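You operate a simulated robot arm through the tools that you are given. There is no shell and no other tool.

Carry out the task below with a simulated robot arm. There is one attempt and no reset: what you move stays moved.

## Task
Wash and rinse the yellow-handled wire basket's parts, then stand it on the grate.
Fine: wash in the long bath, rinse in the small bath, which starts empty: fill it to its yellow line before the rinse, nothing over the overflow; one wash with the yellow run button, lifted only when it stops; the basket drips off over a bath or on the grate, never off the tank; no foam left on its two parts, which stay in it; the large wire basket stays in the long bath and its parts end washed too; leave the other buttons, knobs, switches, levers, baskets and parts alone.

The check looks at the end state, three seconds after you hand in, the way a careful person would. Anything else that was tipped, shoved, dropped, spilled or broken makes it a failure.

## Robot
A 6-joint arm with a two-finger gripper, fixed in place. Base frame: the origin is at the foot of the arm, x ahead of it, y to its left, z up. Units: mm, degrees, N and s.
It reaches about 1298 mm from its shoulder. Its first joint turns from -149.0 to 149.0 degrees. Payload 1.57 kg.
The TCP is the grasp point between the finger pads, 21 mm short of the fingertips. In the tool frame z runs along the fingers and y along their closing line. The gripper opens to 70 mm. The gripper's body begins 50 mm behind the TCP.
Orientation is told as [roll, pitch, yaw] about the base's x, y, z axes, in that order, counted from this pose: with the fingers straight down and closing along the base's y, the tool's x points along the base's -x, its y along +y and its z along -z.

## Interface
- The arm moves only by the tool drive_tool. Its argument "steps" is a list of rows, each a list of 3 entries, a list of its own where there are three numbers: the shift along the base's x, y, z in units of 40 mm (1.0 is 40 mm), then the turn, a rotation vector about the base's x, y, z in units of 5 degrees (1.0 is 5 degrees), then the gripper command, from -1 (shut) to 1 (fully open), values between in proportion. In form: [[[tx, ty, tz], [ax, ay, az], jaw], ...]. A call has 1 to 20 rows; each row shifts and turns the commanded pose from where the row before left it. A call with a number of a shift or a turn outside -1 to 1 is refused whole. Each row takes 0.2 s and may step no farther than 50 mm and 8.6 degrees from the row before; otherwise, or with a gripper value out of range, the whole call is refused. Where a pose cannot be reached the arm comes as near as it can. A force on the tool above 90 N (or 10 N above the force at the start of the call, whichever is more), or a blocked arm, ends the call early, and 0.2 s more pass. Each finger halts on what it meets, pressing with about 30 N; the grip force reading is that of the motor and also rises with nothing between the fingers. The clock runs only during rows and for 0.2 s after the last one: add rows that do not move to give the fingers time. It gives the time, the measured TCP pose, the force on the tool (base axes), the opening and the grip force at its end, in the units of the frame above (readings bear some noise), with the torque about the TCP (base axes, N m) and any sound that the robot's microphone picked up.
- Cameras (640 x 400 px; columns grow to the right, rows downward): "scene" is fixed at [398.2, 648.4, 1610.3]; the picture's right is [0.96, 0.29, 0.00], its down [0.28, -0.92, -0.29] and it looks along [-0.08, 0.27, -0.96] (base axes); focal length 214 px, centre (320, 200). "wrist" rides on the gripper at [79, 4, -81] in the tool frame; the picture's right is [-0.05, 1.00, 0.00], its down [-0.67, -0.04, -0.74] and it looks along [-0.74, -0.04, 0.67] (tool axes); focal length 256 px, centre (320, 200). There is no depth. A picture from a camera that has moved, and an enlarged one, comes with that camera's place and axes in the base frame and with its lens.
- grab_frame(camera): a new picture of that camera. The clock stands still meanwhile.
- slide_trunk(by): slides the trunk up (or, below 0, down) by that many mm; the arm rides with it, the base frame stays. It gives what a move gives, with no picture.
- close_up(camera, box): a new picture of the part [left, top, right, bottom] of that camera's present view, enlarged. The clock stands still meanwhile.
- sign_off(): hands the job in; it is judged then, once.

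Nothing tells you positions but the pictures and the camera data. Unless the task says otherwise, let go and move clear before handing in.

The tools are called after "Request:" as a command line: name --argument value ..., lists and objects as JSON in quotes. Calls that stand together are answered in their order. drive_tool: Moves the arm, as the interface text tells. Its arguments: {"type":"object","properties":{"steps":{"type":"array","items":{"type":"array"}}},"required":["steps"]} The other tools are called the same way: slide_trunk (by) slides the trunk up or down; grab_frame (camera) takes a picture; close_up (camera, box) takes an enlarged picture of a part of a camera's view; sign_off () hands the job in.

At the start:

```text
t: 0.0
tool_pos: [229.2, 612.8, 1286.8]
orientation: [0.0, 0.1, 0.1]
ft_force: [0.0, -0.4, 0.0]
moment: [-0.01, -0.06, 0.02]
grip_width: 69.9
finger_force: 0.1
trunk travel left (down, up): [-968.0, 2.0]
```

scene: 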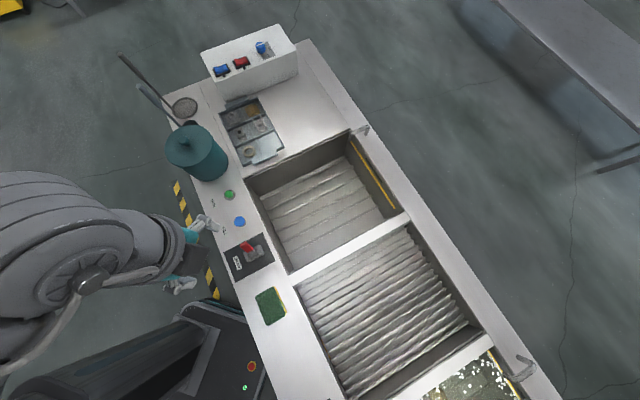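
wrist: 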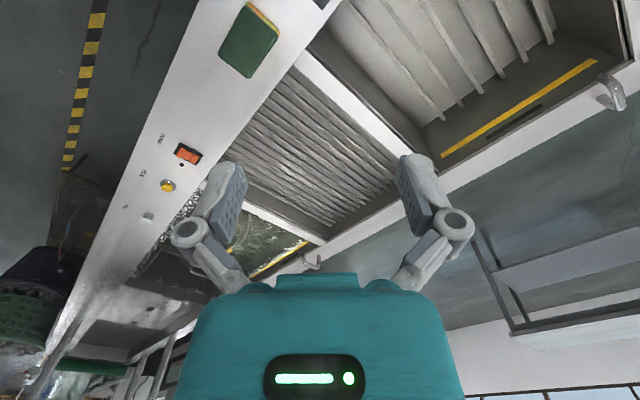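

I see a long tank unit with a small empty bath (yellow line), a ribbed grate, and a foamy long bath further along. I'll take closer looks before moving.

Request:
close_up --camera "scene" --box '[160, 20, 420, 200]'

Request:
close_up --camera "scene" --box '[180, 180, 560, 400]'

Request:
close_up --camera "wrist" --box '[0, 100, 320, 400]'

```text
2.22 times, centred on (290, 110) of scene
camera zoom: at [398.2, 648.4, 1610.3], right [0.96, 0.29, 0.0], down [0.28, -0.92, -0.29], along [-0.08, 0.27, -0.96], focal length 477 px, centre (387, 400)
```

zoom: 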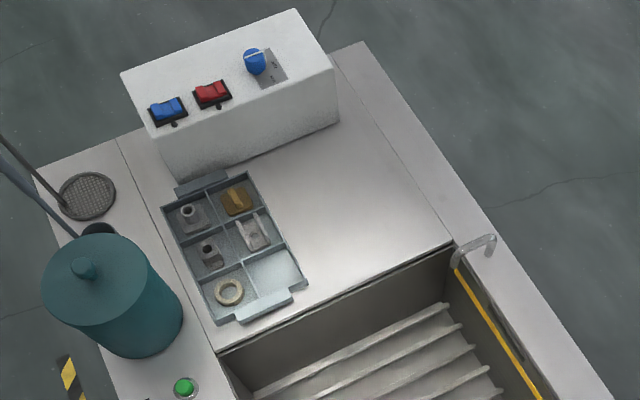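

```text
1.68 times, centred on (370, 290) of scene
camera zoom: at [398.2, 648.4, 1610.3], right [0.96, 0.29, 0.0], down [0.28, -0.92, -0.29], along [-0.08, 0.27, -0.96], focal length 361 px, centre (236, 48)
```

zoom: 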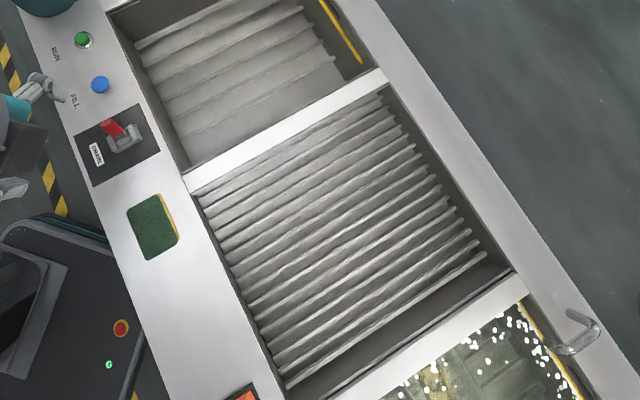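

```text
1.33 times, centred on (160, 250) of wrist
camera zoom: at [150.0, 617.6, 1367.8], right [0.05, 1.0, 0.0], down [0.67, -0.04, 0.74], along [0.74, -0.04, -0.67], focal length 341 px, centre (533, 133)
```

zoom: 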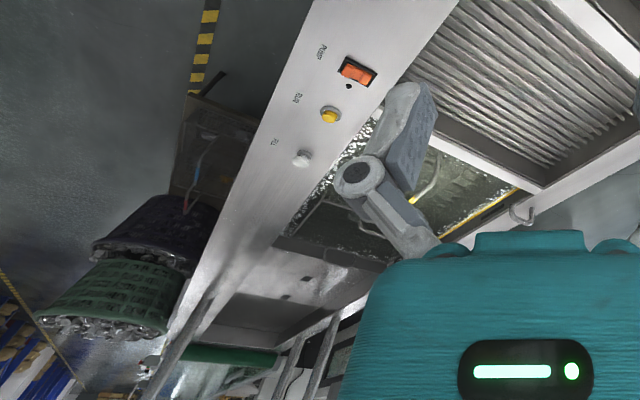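

The tank seems to run diagonally (about -45° in the base frame), deck near z≈850, with small bath, grate, then long bath. I'll move the wrist camera to look over the long bath.

Request:
drive_tool --steps '[[[0.9, -0.22, 0], [0, 0, -0.9], 1], [[0.9, -0.22, 0], [0, 0, -0.9], 1], [[0.9, -0.22, 0], [0, 0, -0.9], 1], [[0.9, -0.22, 0], [0, 0, -0.9], 1], [[0.9, -0.22, 0], [0, 0, -0.9], 1], [[0.9, -0.22, 0], [0, 0, -0.9], 1], [[0.9, -0.22, 0], [0, 0, -0.9], 1], [[0.9, -0.22, 0], [0, 0, -0.9], 1], [[0.9, -0.22, 0], [0, 0, -0.9], 1], [[0.9, -0.22, 0], [0, 0, -0.9], 1]]'

Request:
grab_frame --camera "wrist"

Request:
grab_frame --camera "scene"

```text
t: 2.2
tool_pos: [590.9, 523.8, 1287.3]
orientation: [0.0, 0.1, -45.0]
ft_force: [0.1, 0.0, 0.2]
moment: [0.0, 0.01, 0.0]
grip_width: 70.3
finger_force: 0.1
out of reach, approached as far as the arm can: row 7
trunk travel left (down, up): [-968.0, 2.0]
```

```text
taken
camera wrist: at [538.2, 583.8, 1367.5], right [0.74, 0.67, 0.0], down [0.45, -0.5, 0.74], along [0.5, -0.55, -0.67], focal length 256 px, centre (320, 200)
```

wrist: 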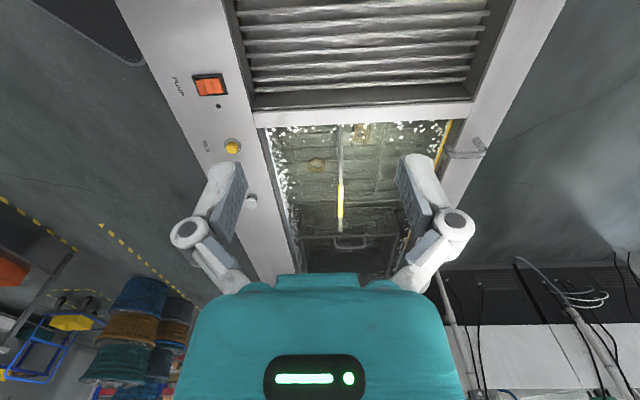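

```text
taken
```

scene: 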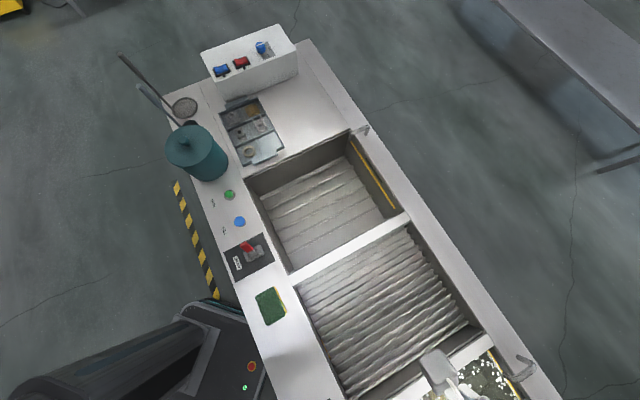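

The yellow handle stands in the long bath beyond the grate. I'll move the camera along for a less occluded look.

Request:
drive_tool --steps '[[[0.5, -0.7, 0], [0, 0, 0], 1], [[0.5, -0.7, 0], [0, 0, 0], 1], [[0.5, -0.7, 0], [0, 0, 0], 1], [[0.5, -0.7, 0], [0, 0, 0], 1], [[0.5, -0.7, 0], [0, 0, 0], 1], [[0.5, -0.7, 0], [0, 0, 0], 1], [[0.5, -0.7, 0], [0, 0, 0], 1], [[0.5, -0.7, 0], [0, 0, 0], 1]]'

Request:
grab_frame --camera "wrist"

Request:
close_up --camera "wrist" --box '[160, 0, 480, 200]'

```text
t: 4.0
tool_pos: [751.0, 301.9, 1286.2]
orientation: [0.0, 0.0, -45.1]
ft_force: [0.1, 0.3, 0.4]
moment: [0.01, 0.02, -0.01]
grip_width: 70.0
finger_force: 0.0
trunk travel left (down, up): [-968.0, 2.0]
```

```text
taken
camera wrist: at [698.2, 360.8, 1367.6], right [0.74, 0.67, 0.0], down [0.45, -0.5, 0.74], along [0.5, -0.55, -0.67], focal length 256 px, centre (320, 200)
```

wrist: 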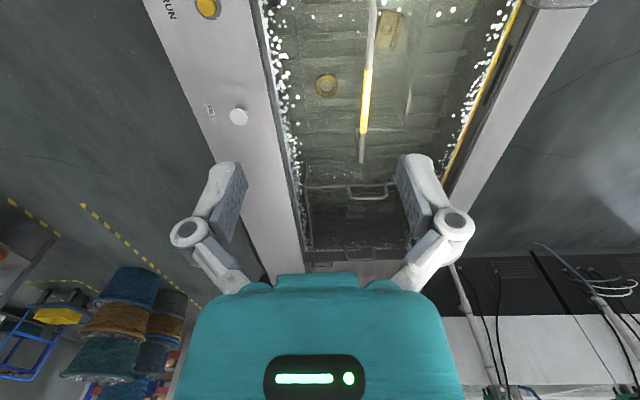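

```text
2.00 times, centred on (320, 100) of wrist
camera zoom: at [698.2, 360.8, 1367.6], right [0.74, 0.67, 0.0], down [0.45, -0.5, 0.74], along [0.5, -0.55, -0.67], focal length 512 px, centre (320, 400)
```

zoom: 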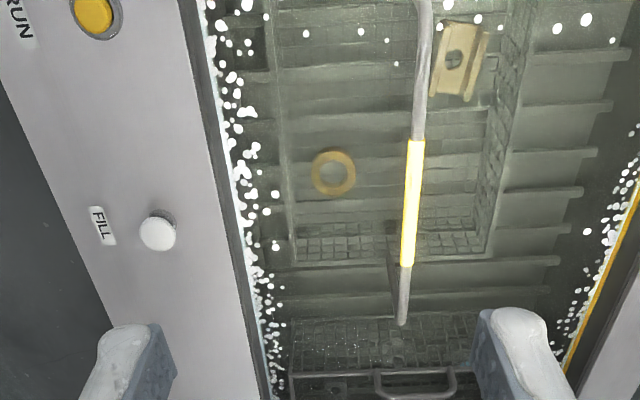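

The yellow basket (ring and a holed block in it) and the large basket are both already in the long bath. Next I go over to the small bath's controls to inspect the fill button, drain lever and overflow.

Request:
drive_tool --steps '[[[-0.86, 0.42, 0], [0, 0, 0.9], 1], [[-0.86, 0.42, 0], [0, 0, 0.9], 1], [[-0.86, 0.42, 0], [0, 0, 0.9], 1], [[-0.86, 0.42, 0], [0, 0, 0.9], 1], [[-0.86, 0.42, 0], [0, 0, 0.9], 1], [[-0.86, 0.42, 0], [0, 0, 0.9], 1], [[-0.86, 0.42, 0], [0, 0, 0.9], 1], [[-0.86, 0.42, 0], [0, 0, 0.9], 1], [[-0.86, 0.42, 0], [0, 0, 0.9], 1], [[-0.86, 0.42, 0], [0, 0, 0.9], 1], [[-0.86, 0.42, 0], [0, 0, 0.9], 1], [[-0.86, 0.42, 0], [0, 0, 0.9], 1], [[-0.86, 0.42, 0], [0, 0, 0.9], 1], [[-0.86, 0.42, 0], [0, 0, 0.9], 1], [[-0.86, 0.42, 0], [0, 0, 0.9], 1], [[-0.86, 0.42, 0], [0, 0, 0.9], 1], [[-0.86, 0.42, 0], [0, 0, 0.9], 1], [[-0.86, 0.42, 0], [0, 0, 0.9], 1], [[-0.86, 0.42, 0], [0, 0, 0.9], 1], [[-0.86, 0.42, 0], [0, 0, 0.9], 1]]'

Request:
grab_frame --camera "wrist"

Request:
close_up --camera "wrist" --box '[160, 0, 480, 200]'

```text
t: 8.2
tool_pos: [62.7, 637.0, 1286.5]
orientation: [0.0, 0.0, 45.1]
ft_force: [1.0, 0.4, -0.7]
moment: [-0.01, 0.0, 0.04]
grip_width: 70.1
finger_force: 0.1
out of reach, approached as far as the arm can: row 11, 20
trunk travel left (down, up): [-968.0, 2.0]
```

```text
taken
camera wrist: at [2.9, 583.9, 1367.6], right [-0.67, 0.74, 0.0], down [0.5, 0.45, 0.75], along [0.55, 0.5, -0.67], focal length 256 px, centre (320, 200)
```

wrist: 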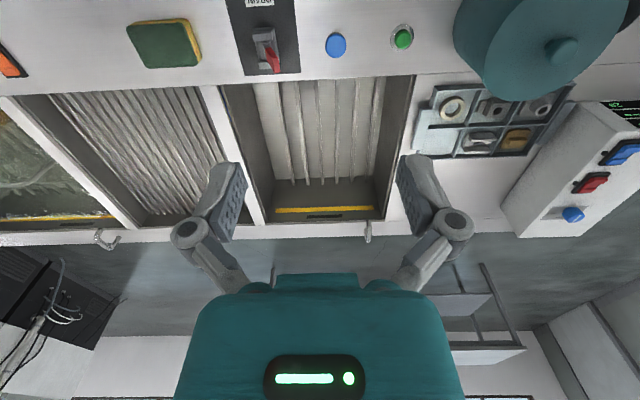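

```text
2.00 times, centred on (320, 100) of wrist
camera zoom: at [2.9, 583.9, 1367.6], right [-0.67, 0.74, 0.0], down [0.5, 0.45, 0.75], along [0.55, 0.5, -0.67], focal length 512 px, centre (320, 400)
```

zoom: 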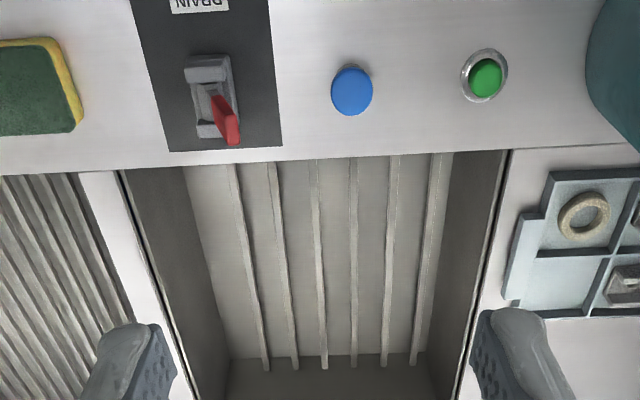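

I can see a blue FILL button, green RUN button and a red DRAIN lever. I'll zoom in on these to see the state of the drain.

Request:
close_up --camera "wrist" --box '[220, 0, 316, 80]'

Request:
close_up --camera "wrist" --box '[250, 160, 410, 260]'

Request:
close_up --camera "scene" --box '[200, 170, 296, 290]'

```text
5.00 times, centred on (268, 40) of wrist
camera zoom: at [2.9, 583.9, 1367.6], right [-0.67, 0.74, 0.0], down [0.5, 0.45, 0.75], along [0.55, 0.5, -0.67], focal length 1280 px, centre (580, 1000)
```

zoom: 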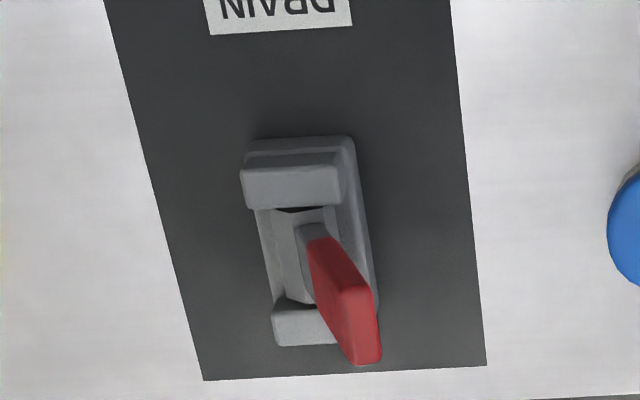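

```text
4.00 times, centred on (330, 210) of wrist
camera zoom: at [2.9, 583.9, 1367.6], right [-0.67, 0.74, 0.0], down [0.5, 0.45, 0.75], along [0.55, 0.5, -0.67], focal length 1024 px, centre (280, 160)
```

zoom: 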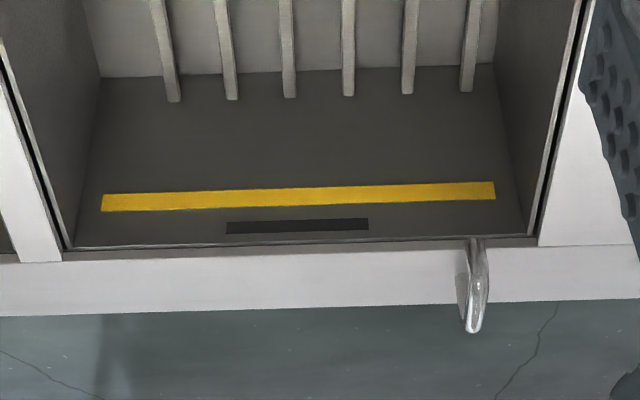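

```text
3.33 times, centred on (248, 230) of scene
camera zoom: at [398.2, 648.4, 1610.3], right [0.96, 0.29, 0.0], down [0.28, -0.92, -0.29], along [-0.08, 0.27, -0.96], focal length 715 px, centre (560, 100)
```

zoom: 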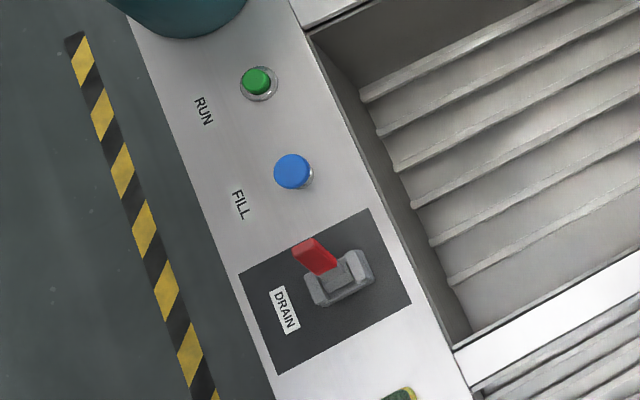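

The drain lever leans toward the fill button; unknown which state that is, so I'll judge from the water. I also want to read the small display on the control box.

Request:
close_up --camera "wrist" --box '[496, 80, 640, 240]'

Request:
close_up --camera "wrist" --box '[0, 20, 200, 260]'

```text
2.50 times, centred on (568, 160) of wrist
camera zoom: at [2.9, 583.9, 1367.6], right [-0.67, 0.74, 0.0], down [0.5, 0.45, 0.75], along [0.55, 0.5, -0.67], focal length 640 px, centre (-300, 300)
```

zoom: 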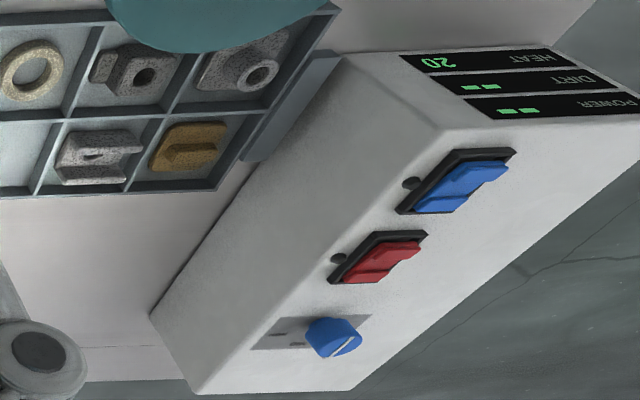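

```text
1.67 times, centred on (100, 140) of wrist
camera zoom: at [2.9, 583.9, 1367.6], right [-0.67, 0.74, 0.0], down [0.5, 0.45, 0.75], along [0.55, 0.5, -0.67], focal length 427 px, centre (687, 300)
```

zoom: 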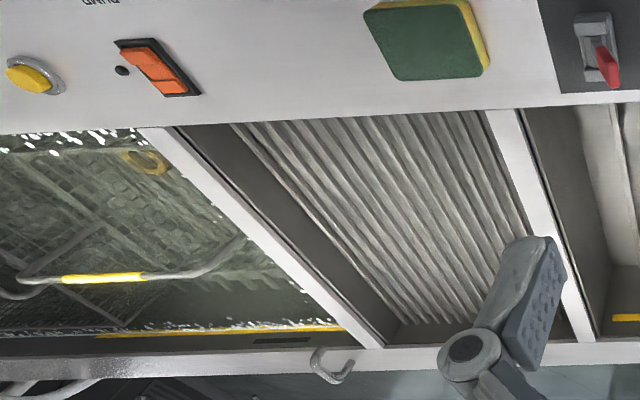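

Display shows HEAT 20, other lamps blank; those aren't mine to touch. I estimate the blue FILL button top at about (93, 702, 874), and I'll shut the gripper and come down above it.

Request:
drive_tool --steps '[[[0.25, 0.54, 0], [0, 0, 0], -1], [[0.25, 0.54, 0], [0, 0, 0], -1], [[0.25, 0.54, 0], [0, 0, 0], -1], [[0, 0, -0.95], [0, 0, 0], -1], [[0, 0, -0.95], [0, 0, 0], -1], [[0, 0, -0.95], [0, 0, 0], -1], [[0, 0, -0.95], [0, 0, 0], -1], [[0, 0, -0.95], [0, 0, 0], -1], [[0, 0, -0.95], [0, 0, 0], -1], [[0, 0, -0.95], [0, 0, 0], -1]]'

Request:
grab_frame --camera "wrist"

Request:
grab_frame --camera "scene"

```text
t: 10.4
tool_pos: [88.9, 697.8, 1287.0]
orientation: [-0.1, 0.1, 45.0]
ft_force: [-0.1, -0.2, 0.3]
moment: [-0.03, -0.05, 0.02]
grip_width: 0.3
finger_force: 29.2
out of reach, approached as far as the arm can: row 4, 5, 6, 7, 8, 9, 10
trunk travel left (down, up): [-968.0, 2.0]
```

```text
taken
camera wrist: at [30.6, 645.1, 1367.6], right [-0.67, 0.74, 0.0], down [0.5, 0.45, 0.74], along [0.55, 0.5, -0.67], focal length 256 px, centre (320, 200)
```

wrist: 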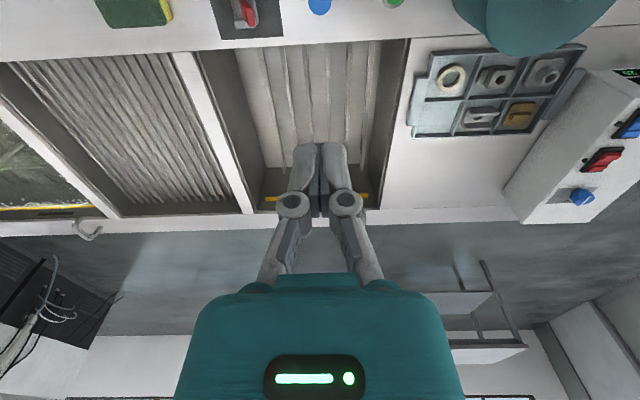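

```text
taken
```

scene: 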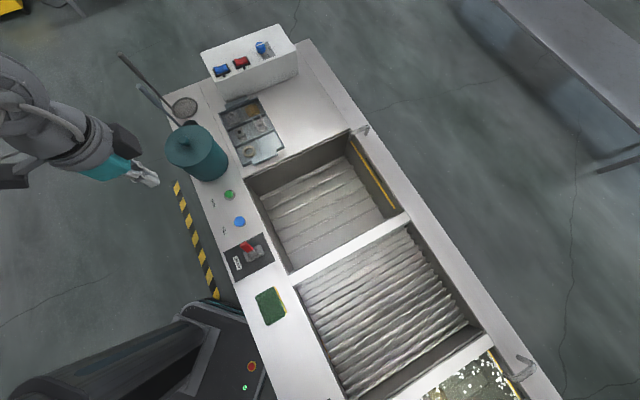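

The arm is too high to reach lower, so the trunk must come down. I'll slide it in two stages, checking clearance.

Request:
slide_trunk --by -170

Request:
grab_frame --camera "scene"

Request:
grab_frame --camera "wrist"

```text
t: 12.3
tool_pos: [88.6, 698.6, 1116.1]
orientation: [0.0, 0.0, 45.0]
ft_force: [-0.1, -0.5, 0.5]
moment: [0.02, 0.02, 0.03]
grip_width: 0.0
finger_force: 28.6
trunk travel left (down, up): [-798.0, 172.0]
```

```text
taken
```

scene: 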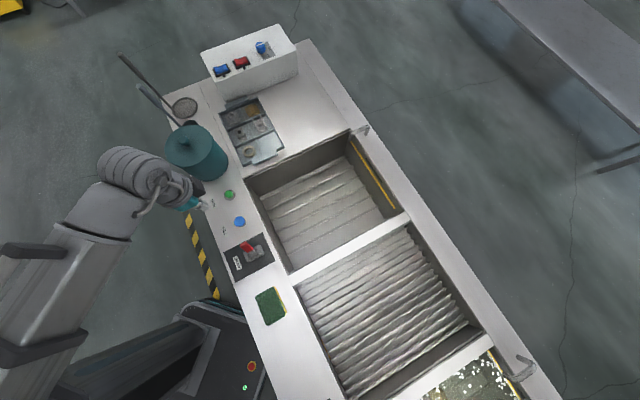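

```text
taken
camera wrist: at [30.6, 644.9, 1197.8], right [-0.67, 0.74, 0.0], down [0.5, 0.45, 0.74], along [0.55, 0.5, -0.67], focal length 256 px, centre (320, 200)
```

wrist: 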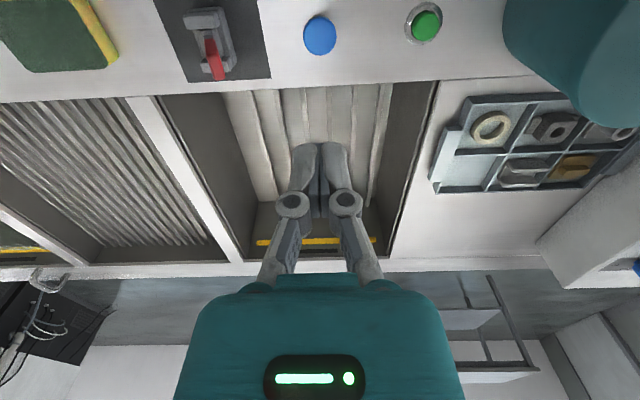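

Blue button refined to about (94, 702, 873); the canister (axis ≈(-115, 877)) is ~200 mm clear. Sliding the trunk further down.

Request:
slide_trunk --by -170

Request:
grab_frame --camera "wrist"

Request:
close_up --camera "scene" --box '[160, 120, 320, 280]'

```text
t: 14.2
tool_pos: [89.3, 699.1, 946.0]
orientation: [0.0, 0.0, 44.9]
ft_force: [0.8, -0.4, 0.1]
moment: [0.06, 0.01, -0.01]
grip_width: 0.0
finger_force: 28.6
trunk travel left (down, up): [-628.0, 342.0]
```

```text
taken
camera wrist: at [30.6, 644.9, 1027.8], right [-0.67, 0.74, 0.0], down [0.5, 0.45, 0.74], along [0.55, 0.5, -0.67], focal length 256 px, centre (320, 200)
```

wrist: 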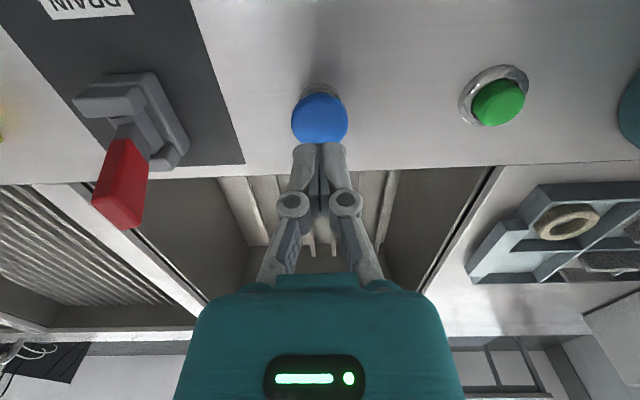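

```text
2.50 times, centred on (240, 200) of scene
camera zoom: at [398.2, 648.4, 1610.3], right [0.96, 0.29, 0.0], down [0.28, -0.92, -0.29], along [-0.08, 0.27, -0.96], focal length 536 px, centre (520, 200)
```

zoom: 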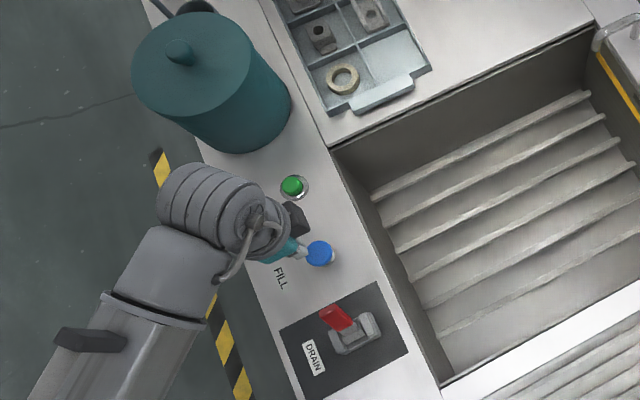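

The button is almost under the fingertips; I shift slightly and go down close to it.

Request:
drive_tool --steps '[[[0.12, 0.1, 0], [0, 0, 0], -1], [[0, 0, -0.6], [0, 0, 0], -1], [[0, 0, -0.5], [0, 0, 0], -1]]'

Request:
grab_frame --camera "wrist"

Request:
close_up --camera "scene" --box '[200, 190, 280, 240]'

```text
t: 15.0
tool_pos: [94.3, 701.4, 946.6]
orientation: [-0.1, 0.0, 45.0]
ft_force: [-0.1, 0.4, -0.3]
moment: [-0.01, -0.02, 0.01]
grip_width: 0.2
finger_force: 29.0
out of reach, approached as far as the arm can: row 2, 3
trunk travel left (down, up): [-628.0, 342.0]
```

```text
taken
camera wrist: at [35.0, 648.4, 1027.8], right [-0.67, 0.74, 0.0], down [0.5, 0.45, 0.74], along [0.55, 0.5, -0.67], focal length 256 px, centre (320, 200)
```

wrist: 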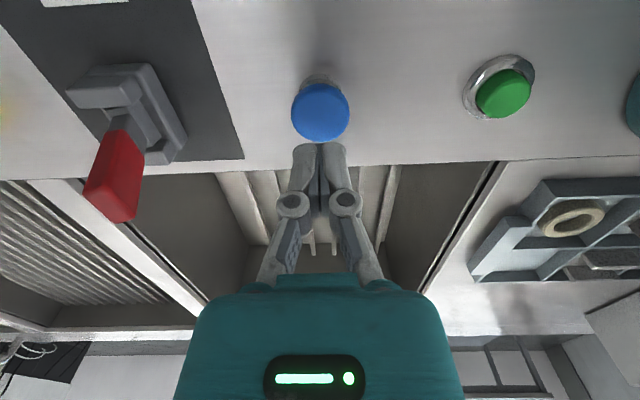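

```text
8.00 times, centred on (240, 215) of scene
camera zoom: at [398.2, 648.4, 1610.3], right [0.96, 0.29, 0.0], down [0.28, -0.92, -0.29], along [-0.08, 0.27, -0.96], focal length 1716 px, centre (960, 80)
```

zoom: 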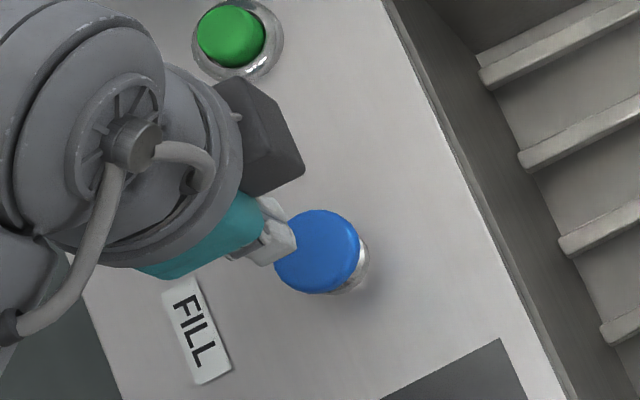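

The arm can't go lower at this trunk height. I'll raise the tool a bit, then lower the trunk, to gain vertical working range.

Request:
drive_tool --steps '[[[0, 0, 1], [0, 0, 0], -1], [[0, 0, 1], [0, 0, 0], -1], [[0, 0, 1], [0, 0, 0], -1], [[0, 0, 1], [0, 0, 0], -1]]'

Request:
slide_trunk --by -150

Request:
grab_frame --camera "scene"

```text
t: 16.0
tool_pos: [93.8, 701.5, 947.5]
orientation: [-0.1, 0.0, 45.0]
ft_force: [-0.2, -0.6, -0.5]
moment: [0.0, 0.01, -0.03]
grip_width: 0.0
finger_force: 29.0
out of reach, approached as far as the arm can: row 1, 2, 3, 4
trunk travel left (down, up): [-628.0, 342.0]
```

```text
t: 17.0
tool_pos: [91.7, 695.1, 887.7]
orientation: [0.5, -0.9, 45.0]
ft_force: [-7.3, -44.6, 106.0]
moment: [-0.21, -0.3, -0.05]
grip_width: 6.0
finger_force: 28.2
trunk travel left (down, up): [-559.0, 411.0]
heard: click
stopped: the force on the tool passed its limit at 622 N (the readings are from after the stop); the commanded pose is now the measured one
```

```text
taken
```

scene: 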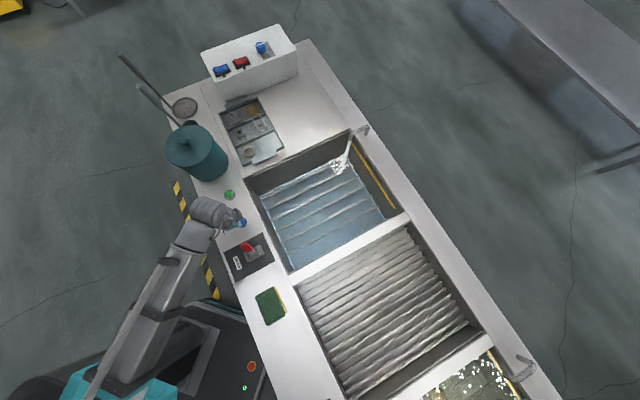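

The trunk descent pressed the FILL button (click) and water now flows into the small bath. I must release the button right away by raising the trunk a little.

Request:
slide_trunk --by 40

Request:
close_up --camera "scene" --box '[200, 110, 420, 280]'

```text
t: 17.3
tool_pos: [92.4, 693.0, 885.4]
orientation: [0.3, -0.6, 45.0]
ft_force: [-4.0, -9.6, 125.4]
moment: [0.54, -0.46, 0.03]
grip_width: 6.1
finger_force: 28.3
trunk travel left (down, up): [-560.0, 410.0]
stopped: the force on the tool passed its limit at 129 N (the readings are from after the stop); the commanded pose is now the measured one
```

```text
2.35 times, centred on (310, 195) of scene
camera zoom: at [398.2, 648.4, 1610.3], right [0.96, 0.29, 0.0], down [0.28, -0.92, -0.29], along [-0.08, 0.27, -0.96], focal length 505 px, centre (344, 212)
```

zoom: 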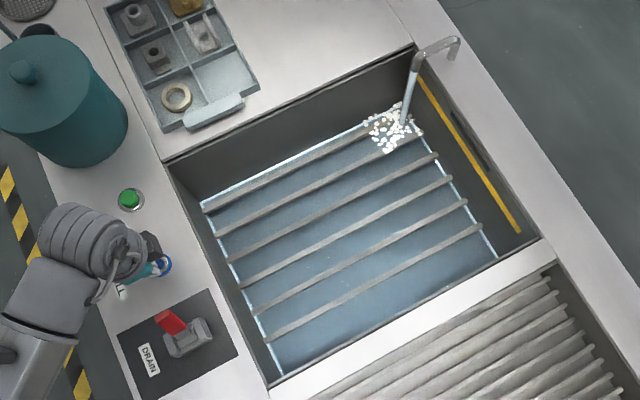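

The button is still pressed with high force; I'll lift with the arm now.

Request:
drive_tool --steps '[[[0, 0, 0.5], [0, 0, 0], -1]]'

```text
t: 17.7
tool_pos: [91.8, 693.7, 886.0]
orientation: [0.3, -0.6, 44.9]
ft_force: [-5.2, -15.2, 124.5]
moment: [0.44, -0.46, -0.05]
grip_width: 5.8
finger_force: 28.6
out of reach, approached as far as the arm can: row 1
trunk travel left (down, up): [-560.0, 410.0]
```

Request:
slide_trunk --by 60

```text
t: 18.7
tool_pos: [93.9, 701.7, 939.8]
orientation: [0.0, -0.2, 45.0]
ft_force: [-0.7, 0.5, 0.9]
moment: [-0.01, 0.03, -0.02]
grip_width: 0.0
finger_force: 28.3
trunk travel left (down, up): [-620.0, 350.0]
```

Request:
close_up --camera "scene" --box '[200, 110, 420, 280]'

Request:
close_up --camera "wrist" --box '[0, 0, 640, 200]'

Request:
grab_frame --camera "scene"

```text
2.35 times, centred on (310, 195) of scene
camera zoom: at [398.2, 648.4, 1610.3], right [0.96, 0.29, 0.0], down [0.28, -0.92, -0.29], along [-0.08, 0.27, -0.96], focal length 505 px, centre (344, 212)
```

zoom: 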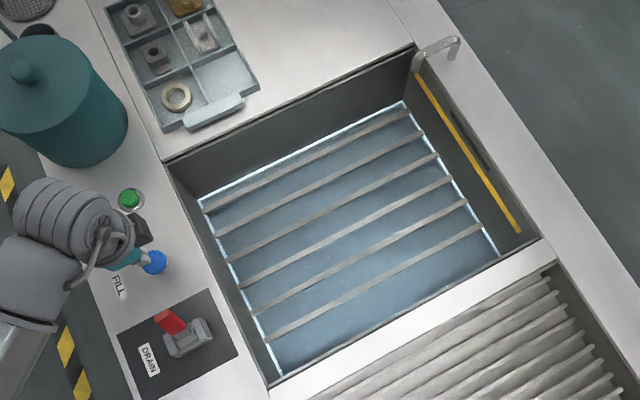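

```text
1.00 times, centred on (320, 100) of wrist (not enlarged: the box is as wide or as high as the picture)
camera zoom: at [34.9, 648.7, 1019.0], right [-0.67, 0.74, 0.0], down [0.49, 0.44, 0.75], along [0.56, 0.5, -0.66], focal length 256 px, centre (320, 300)
```

zoom: 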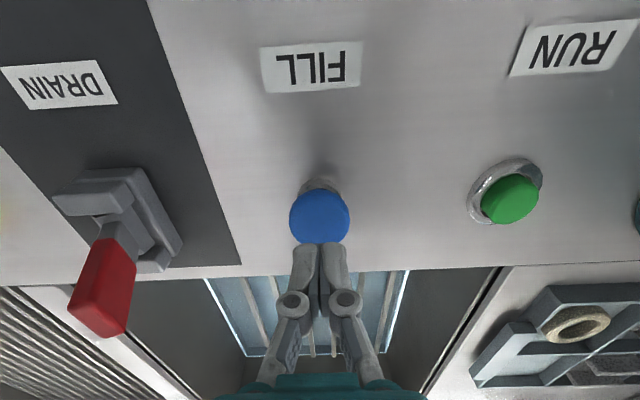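

```text
taken
```

scene: 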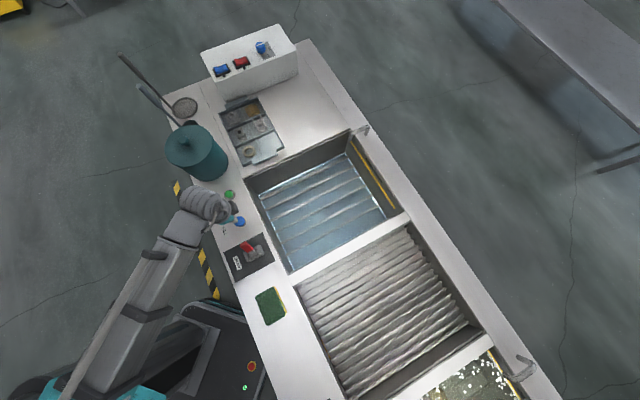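

Fill works only while held, and the water stopped on release. Before continuing I need to understand the arm's vertical range; testing a small upward step.

Request:
drive_tool --steps '[[[0, 0, 0.25], [0, 0, 0], -1], [[0, 0, 0.25], [0, 0, 0], -1]]'

```text
t: 19.3
tool_pos: [92.7, 701.7, 938.7]
orientation: [0.1, -0.2, 45.0]
ft_force: [-0.4, -0.7, 0.5]
moment: [0.02, -0.02, -0.02]
grip_width: 0.1
finger_force: 29.1
out of reach, approached as far as the arm can: row 1, 2
trunk travel left (down, up): [-620.0, 350.0]
```

Request:
drive_tool --steps '[[[0, 0, 0], [0, 0, 0], -1], [[0, 0, -0.25], [0, 0, 0], -1]]'

```text
t: 19.9
tool_pos: [94.0, 701.9, 939.2]
orientation: [0.0, -0.3, 45.1]
ft_force: [0.0, -0.6, 0.8]
moment: [-0.02, 0.0, -0.02]
grip_width: 0.1
finger_force: 28.4
out of reach, approached as far as the arm can: row 2
trunk travel left (down, up): [-620.0, 350.0]
```

The tool height seems governed only by the trunk (the arm itself moves horizontally). So I'll press by fine trunk slides: first to just above the button.

Request:
slide_trunk --by -40

```text
t: 20.7
tool_pos: [93.7, 702.5, 900.0]
orientation: [0.2, -0.3, 45.1]
ft_force: [-0.1, 4.3, 12.6]
moment: [0.12, -0.08, 0.01]
grip_width: 5.9
finger_force: 27.7
trunk travel left (down, up): [-580.0, 390.0]
heard: click
```

Request:
close_up --camera "scene" --box '[200, 110, 420, 280]'

Request:
close_up --camera "wrist" --box '[240, 60, 400, 160]'

```text
2.35 times, centred on (310, 195) of scene
camera zoom: at [398.2, 648.4, 1610.3], right [0.96, 0.29, 0.0], down [0.28, -0.92, -0.29], along [-0.08, 0.27, -0.96], focal length 505 px, centre (344, 212)
```

zoom: 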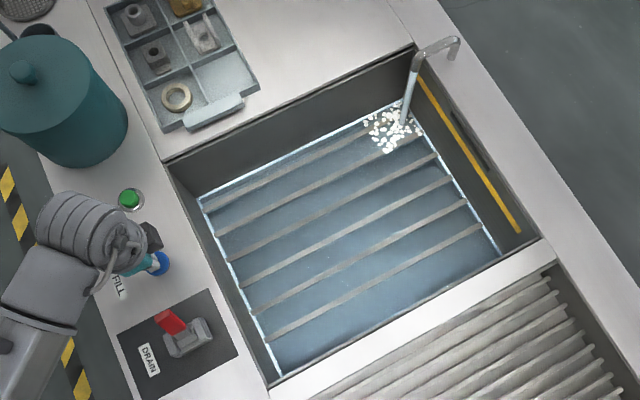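

```text
4.00 times, centred on (320, 110) of wrist
camera zoom: at [34.8, 648.1, 979.9], right [-0.67, 0.74, 0.0], down [0.49, 0.44, 0.75], along [0.56, 0.5, -0.66], focal length 1024 px, centre (320, 560)
```

zoom: 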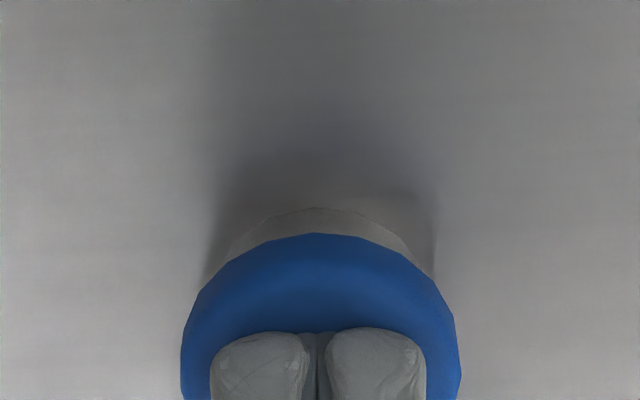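

The button is held and water is flowing. I hold for about 2 s and check the level.

Request:
drive_tool --steps '[[[0, 0, 0], [0, 0, 0], -1], [[0, 0, 0], [0, 0, 0], -1], [[0, 0, 0], [0, 0, 0], -1], [[0, 0, 0], [0, 0, 0], -1], [[0, 0, 0], [0, 0, 0], -1], [[0, 0, 0], [0, 0, 0], -1], [[0, 0, 0], [0, 0, 0], -1], [[0, 0, 0], [0, 0, 0], -1], [[0, 0, 0], [0, 0, 0], -1], [[0, 0, 0], [0, 0, 0], -1]]'

Request:
close_up --camera "scene" --box '[200, 110, 420, 280]'

```text
t: 22.9
tool_pos: [93.6, 701.3, 898.6]
orientation: [0.1, -0.2, 45.0]
ft_force: [0.0, 5.7, 13.9]
moment: [0.15, -0.05, -0.01]
grip_width: 5.9
finger_force: 28.8
trunk travel left (down, up): [-580.0, 390.0]
```

```text
2.35 times, centred on (310, 195) of scene
camera zoom: at [398.2, 648.4, 1610.3], right [0.96, 0.29, 0.0], down [0.28, -0.92, -0.29], along [-0.08, 0.27, -0.96], focal length 505 px, centre (344, 212)
```

zoom: 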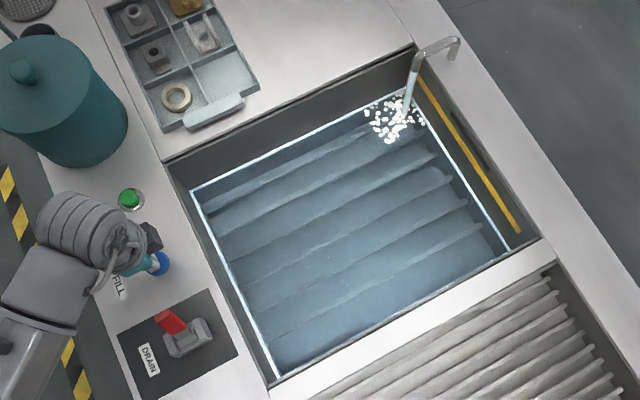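

Level is rising about 27 mm/s, with perhaps 3 s to go. Holding 1.6 s more.

Request:
drive_tool --steps '[[[0, 0, 0], [0, 0, 0], -1], [[0, 0, 0], [0, 0, 0], -1], [[0, 0, 0], [0, 0, 0], -1], [[0, 0, 0], [0, 0, 0], -1], [[0, 0, 0], [0, 0, 0], -1], [[0, 0, 0], [0, 0, 0], -1], [[0, 0, 0], [0, 0, 0], -1]]'

Request:
close_up --camera "scene" --box '[320, 110, 420, 240]'

```text
t: 24.5
tool_pos: [93.2, 701.1, 898.7]
orientation: [0.1, -0.2, 44.9]
ft_force: [0.7, 4.6, 12.7]
moment: [0.08, -0.08, 0.01]
grip_width: 6.0
finger_force: 28.4
trunk travel left (down, up): [-580.0, 390.0]
```

```text
3.08 times, centred on (370, 175) of scene
camera zoom: at [398.2, 648.4, 1610.3], right [0.96, 0.29, 0.0], down [0.28, -0.92, -0.29], along [-0.08, 0.27, -0.96], focal length 660 px, centre (166, 277)
```

zoom: 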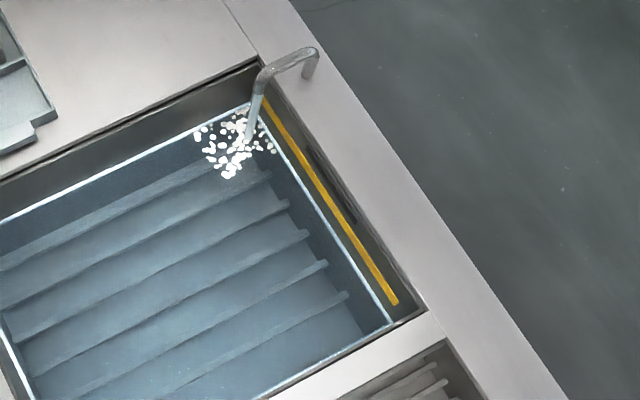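

About 40 mm of rise remains (~1.4 s). Holding 0.8 s + settle.

Request:
drive_tool --steps '[[[0, 0, 0], [0, 0, 0], -1], [[0, 0, 0], [0, 0, 0], -1], [[0, 0, 0], [0, 0, 0], -1], [[0, 0, 0], [0, 0, 0], -1]]'

Request:
close_up --camera "scene" --box '[340, 130, 410, 220]'

```text
t: 25.5
tool_pos: [92.8, 701.3, 900.7]
orientation: [0.1, -0.2, 45.0]
ft_force: [0.0, 2.2, 12.5]
moment: [0.06, -0.04, 0.01]
grip_width: 6.1
finger_force: 28.4
trunk travel left (down, up): [-580.0, 390.0]
```

```text
4.44 times, centred on (375, 175) of scene
camera zoom: at [398.2, 648.4, 1610.3], right [0.96, 0.29, 0.0], down [0.28, -0.92, -0.29], along [-0.08, 0.27, -0.96], focal length 953 px, centre (76, 311)
```

zoom: 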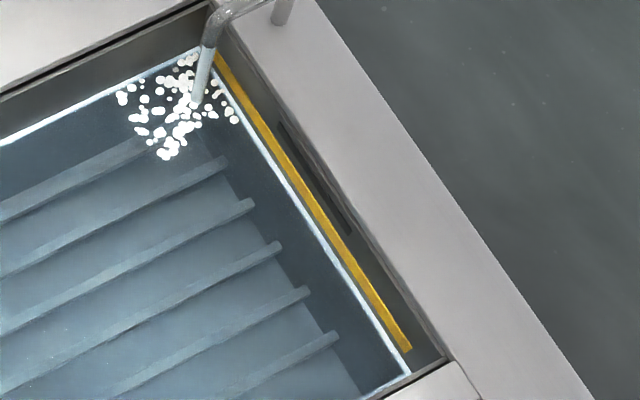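

Request:
close_up --camera "scene" --box '[364, 160, 396, 180]'

```text
16.00 times, centred on (380, 170) of scene
camera zoom: at [398.2, 648.4, 1610.3], right [0.96, 0.29, 0.0], down [0.28, -0.92, -0.29], along [-0.08, 0.27, -0.96], focal length 3432 px, centre (-640, 680)
```

zoom: 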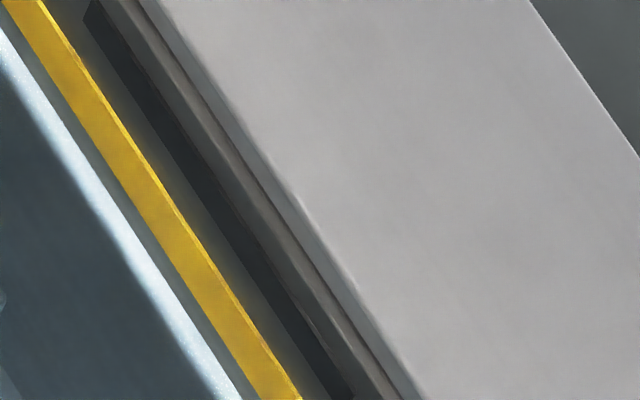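

Water is at about z 780, the yellow band spans ~790–808 and the overflow starts ~821. A final 0.4 s of hold, then release.

Request:
drive_tool --steps '[[[0, 0, 0], [0, 0, 0], -1], [[0, 0, 0], [0, 0, 0], -1]]'

Request:
close_up --camera "scene" --box '[364, 160, 396, 180]'

```text
t: 26.1
tool_pos: [93.4, 701.3, 899.6]
orientation: [0.1, -0.3, 45.1]
ft_force: [0.1, 1.2, 12.4]
moment: [0.05, -0.01, 0.03]
grip_width: 5.7
finger_force: 28.1
trunk travel left (down, up): [-580.0, 390.0]
```

```text
16.00 times, centred on (380, 170) of scene
camera zoom: at [398.2, 648.4, 1610.3], right [0.96, 0.29, 0.0], down [0.28, -0.92, -0.29], along [-0.08, 0.27, -0.96], focal length 3432 px, centre (-640, 680)
```

zoom: 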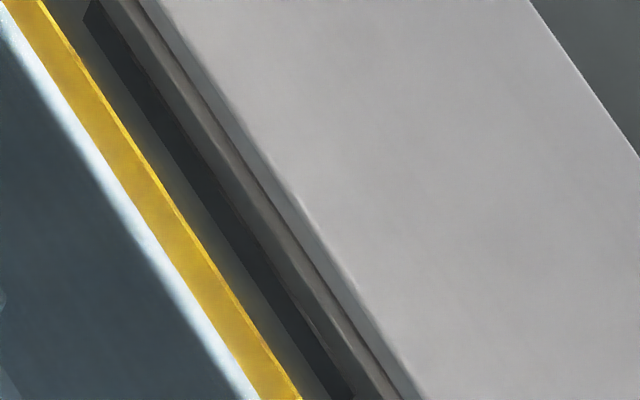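

Water now at the band's lower edge; releasing adds a few mm, which should put it in the band. Releasing now.

Request:
slide_trunk --by 60

Request:
close_up --camera "scene" --box '[364, 160, 396, 180]'

Request:
close_up --camera "scene" --box '[200, 110, 420, 280]'

```text
t: 27.1
tool_pos: [93.9, 702.3, 958.3]
orientation: [0.0, -0.3, 45.1]
ft_force: [-0.3, 0.4, -0.3]
moment: [0.02, 0.02, -0.02]
grip_width: 0.2
finger_force: 28.6
trunk travel left (down, up): [-640.0, 330.0]
```

```text
16.00 times, centred on (380, 170) of scene
camera zoom: at [398.2, 648.4, 1610.3], right [0.96, 0.29, 0.0], down [0.28, -0.92, -0.29], along [-0.08, 0.27, -0.96], focal length 3432 px, centre (-640, 680)
```

zoom: 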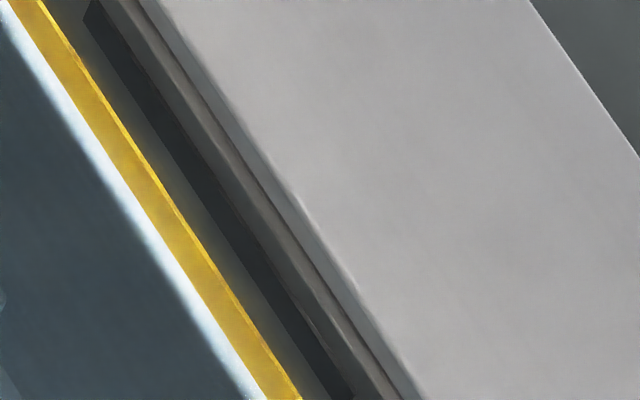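

```text
2.35 times, centred on (310, 195) of scene
camera zoom: at [398.2, 648.4, 1610.3], right [0.96, 0.29, 0.0], down [0.28, -0.92, -0.29], along [-0.08, 0.27, -0.96], focal length 505 px, centre (344, 212)
```

zoom: 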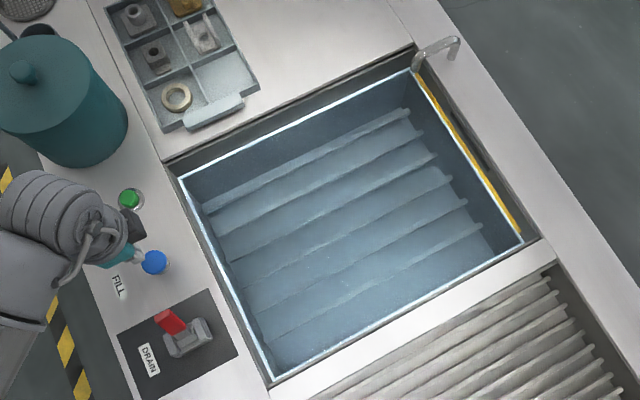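

The small bath is now filled to the yellow line and the flow stopped. I raise the tool well above the tall drain lever (tip ≈ z 950) before moving to the yellow RUN button near (631, 175).

Request:
slide_trunk --by 150

```text
t: 28.9
tool_pos: [93.1, 700.7, 1108.6]
orientation: [0.1, -0.2, 45.0]
ft_force: [1.5, 0.4, -0.7]
moment: [0.01, 0.0, 0.01]
grip_width: 0.0
finger_force: 29.1
trunk travel left (down, up): [-790.0, 180.0]
```

Request:
drive_tool --steps '[[[0.67, -0.66, 0], [0, 0, -0.9], -1], [[0.67, -0.66, 0], [0, 0, -0.9], -1], [[0.67, -0.66, 0], [0, 0, -0.9], -1], [[0.67, -0.66, 0], [0, 0, -0.9], -1], [[0.67, -0.66, 0], [0, 0, -0.9], -1], [[0.67, -0.66, 0], [0, 0, -0.9], -1], [[0.67, -0.66, 0], [0, 0, -0.9], -1], [[0.67, -0.66, 0], [0, 0, -0.9], -1], [[0.67, -0.66, 0], [0, 0, -0.9], -1], [[0.67, -0.66, 0], [0, 0, -0.9], -1], [[0.67, -0.66, 0], [0, 0, -0.9], -1], [[0.67, -0.66, 0], [0, 0, -0.9], -1], [[0.67, -0.66, 0], [0, 0, -0.9], -1], [[0.67, -0.66, 0], [0, 0, -0.9], -1], [[0.67, -0.66, 0], [0, 0, -0.9], -1], [[0.67, -0.66, 0], [0, 0, -0.9], -1], [[0.67, -0.66, 0], [0, 0, -0.9], -1], [[0.67, -0.66, 0], [0, 0, -0.9], -1], [[0.67, -0.66, 0], [0, 0, -0.9], -1], [[0.67, -0.66, 0], [0, 0, -0.9], -1]]'

Request:
grab_frame --camera "wrist"

Request:
grab_frame --camera "scene"

```text
t: 33.1
tool_pos: [632.2, 170.4, 1109.4]
orientation: [0.2, -0.3, -45.2]
ft_force: [-0.3, 0.4, 0.5]
moment: [-0.02, 0.01, 0.0]
grip_width: 0.1
finger_force: 28.3
out of reach, approached as far as the arm can: row 8, 14, 20
trunk travel left (down, up): [-790.0, 180.0]
```

```text
taken
camera wrist: at [579.3, 229.8, 1189.3], right [0.74, 0.67, 0.0], down [0.44, -0.5, 0.75], along [0.5, -0.56, -0.66], focal length 256 px, centre (320, 200)
```

wrist: 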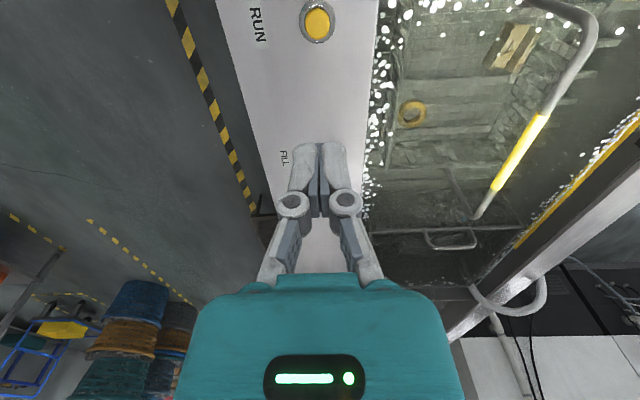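

```text
taken
```

scene: 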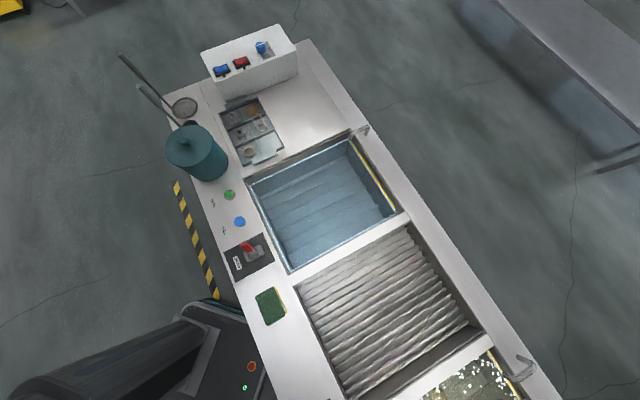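

Tool is right above the yellow RUN button. I check the small bath's level hasn't dropped, then lower.

Request:
close_up --camera "scene" --box '[364, 160, 396, 180]'

Request:
close_up --camera "wrist" --box '[360, 0, 640, 280]'

Request:
slide_trunk --by -190

```text
16.00 times, centred on (380, 170) of scene
camera zoom: at [398.2, 648.4, 1610.3], right [0.96, 0.29, 0.0], down [0.28, -0.92, -0.29], along [-0.08, 0.27, -0.96], focal length 3432 px, centre (-640, 680)
```

zoom: 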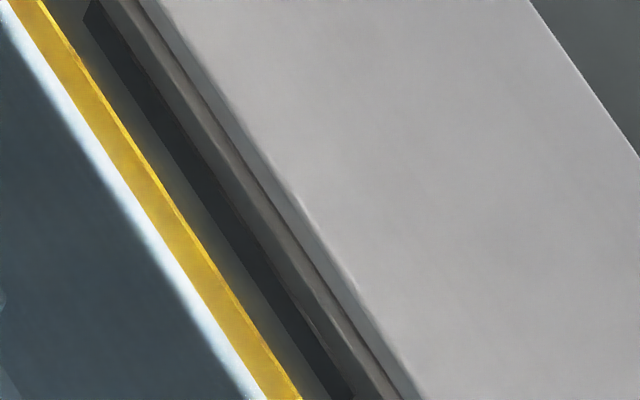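

```text
1.43 times, centred on (500, 140) of wrist
camera zoom: at [579.3, 229.8, 1189.3], right [0.74, 0.67, 0.0], down [0.44, -0.5, 0.75], along [0.5, -0.56, -0.66], focal length 366 px, centre (63, 286)
```

zoom: 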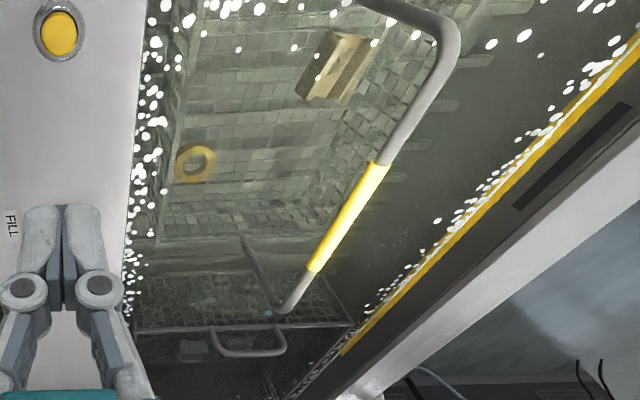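

```text
t: 35.1
tool_pos: [630.7, 170.7, 919.5]
orientation: [0.2, -0.2, -45.0]
ft_force: [0.3, 0.0, 0.1]
moment: [-0.01, 0.01, 0.03]
grip_width: 0.0
finger_force: 28.5
trunk travel left (down, up): [-600.0, 370.0]
```

Request:
close_up --camera "wrist" --box '[240, 40, 400, 160]'

Request:
close_up --camera "scene" --box '[260, 300, 420, 400]'

```text
3.33 times, centred on (320, 100) of wrist
camera zoom: at [578.5, 230.2, 999.5], right [0.74, 0.67, 0.0], down [0.44, -0.49, 0.75], along [0.5, -0.56, -0.66], focal length 853 px, centre (320, 533)
```

zoom: 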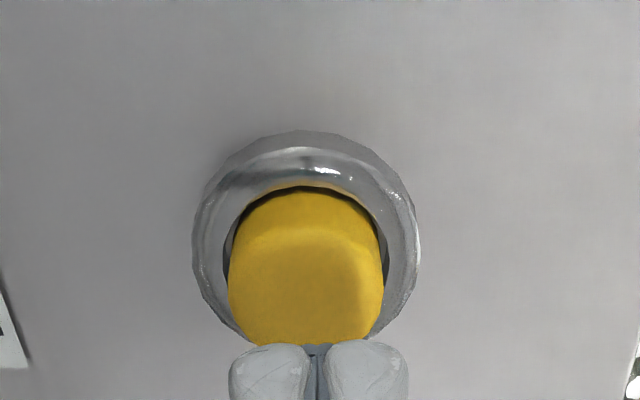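

```text
4.00 times, centred on (340, 350) of scene
camera zoom: at [398.2, 648.4, 1610.3], right [0.96, 0.29, 0.0], down [0.28, -0.92, -0.29], along [-0.08, 0.27, -0.96], focal length 858 px, centre (240, -400)
```

zoom: 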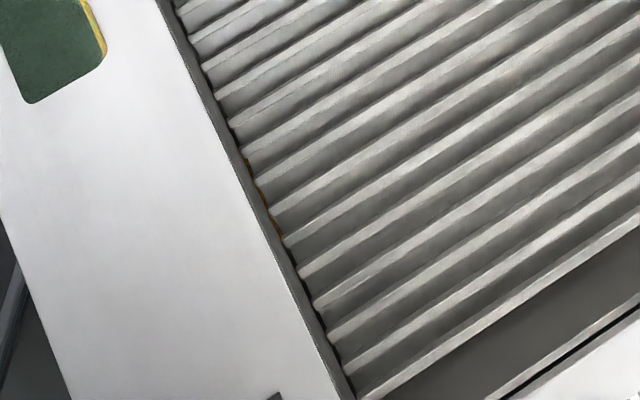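

Well-centred over the yellow button. I lower in small increments until it clicks.

Request:
drive_tool --steps '[[[0, -0.05, 0], [0, 0, 0], -1]]'

Request:
slide_trunk --by -22

```text
t: 35.5
tool_pos: [631.2, 169.6, 918.0]
orientation: [0.1, -0.2, -45.0]
ft_force: [-0.5, -0.2, 0.6]
moment: [0.03, -0.02, 0.0]
grip_width: 0.0
finger_force: 28.2
trunk travel left (down, up): [-600.0, 370.0]
```

```text
t: 36.2
tool_pos: [632.1, 170.3, 897.5]
orientation: [0.1, -0.2, -45.0]
ft_force: [0.5, -0.3, 1.1]
moment: [0.01, 0.0, -0.01]
grip_width: 0.1
finger_force: 28.6
trunk travel left (down, up): [-578.0, 392.0]
```

Request:
slide_trunk --by -5

```text
t: 36.8
tool_pos: [632.1, 170.0, 891.3]
orientation: [0.1, -0.3, -44.9]
ft_force: [1.9, 0.3, 4.7]
moment: [0.01, -0.03, 0.02]
grip_width: 5.9
finger_force: 28.5
trunk travel left (down, up): [-573.0, 397.0]
heard: click
```

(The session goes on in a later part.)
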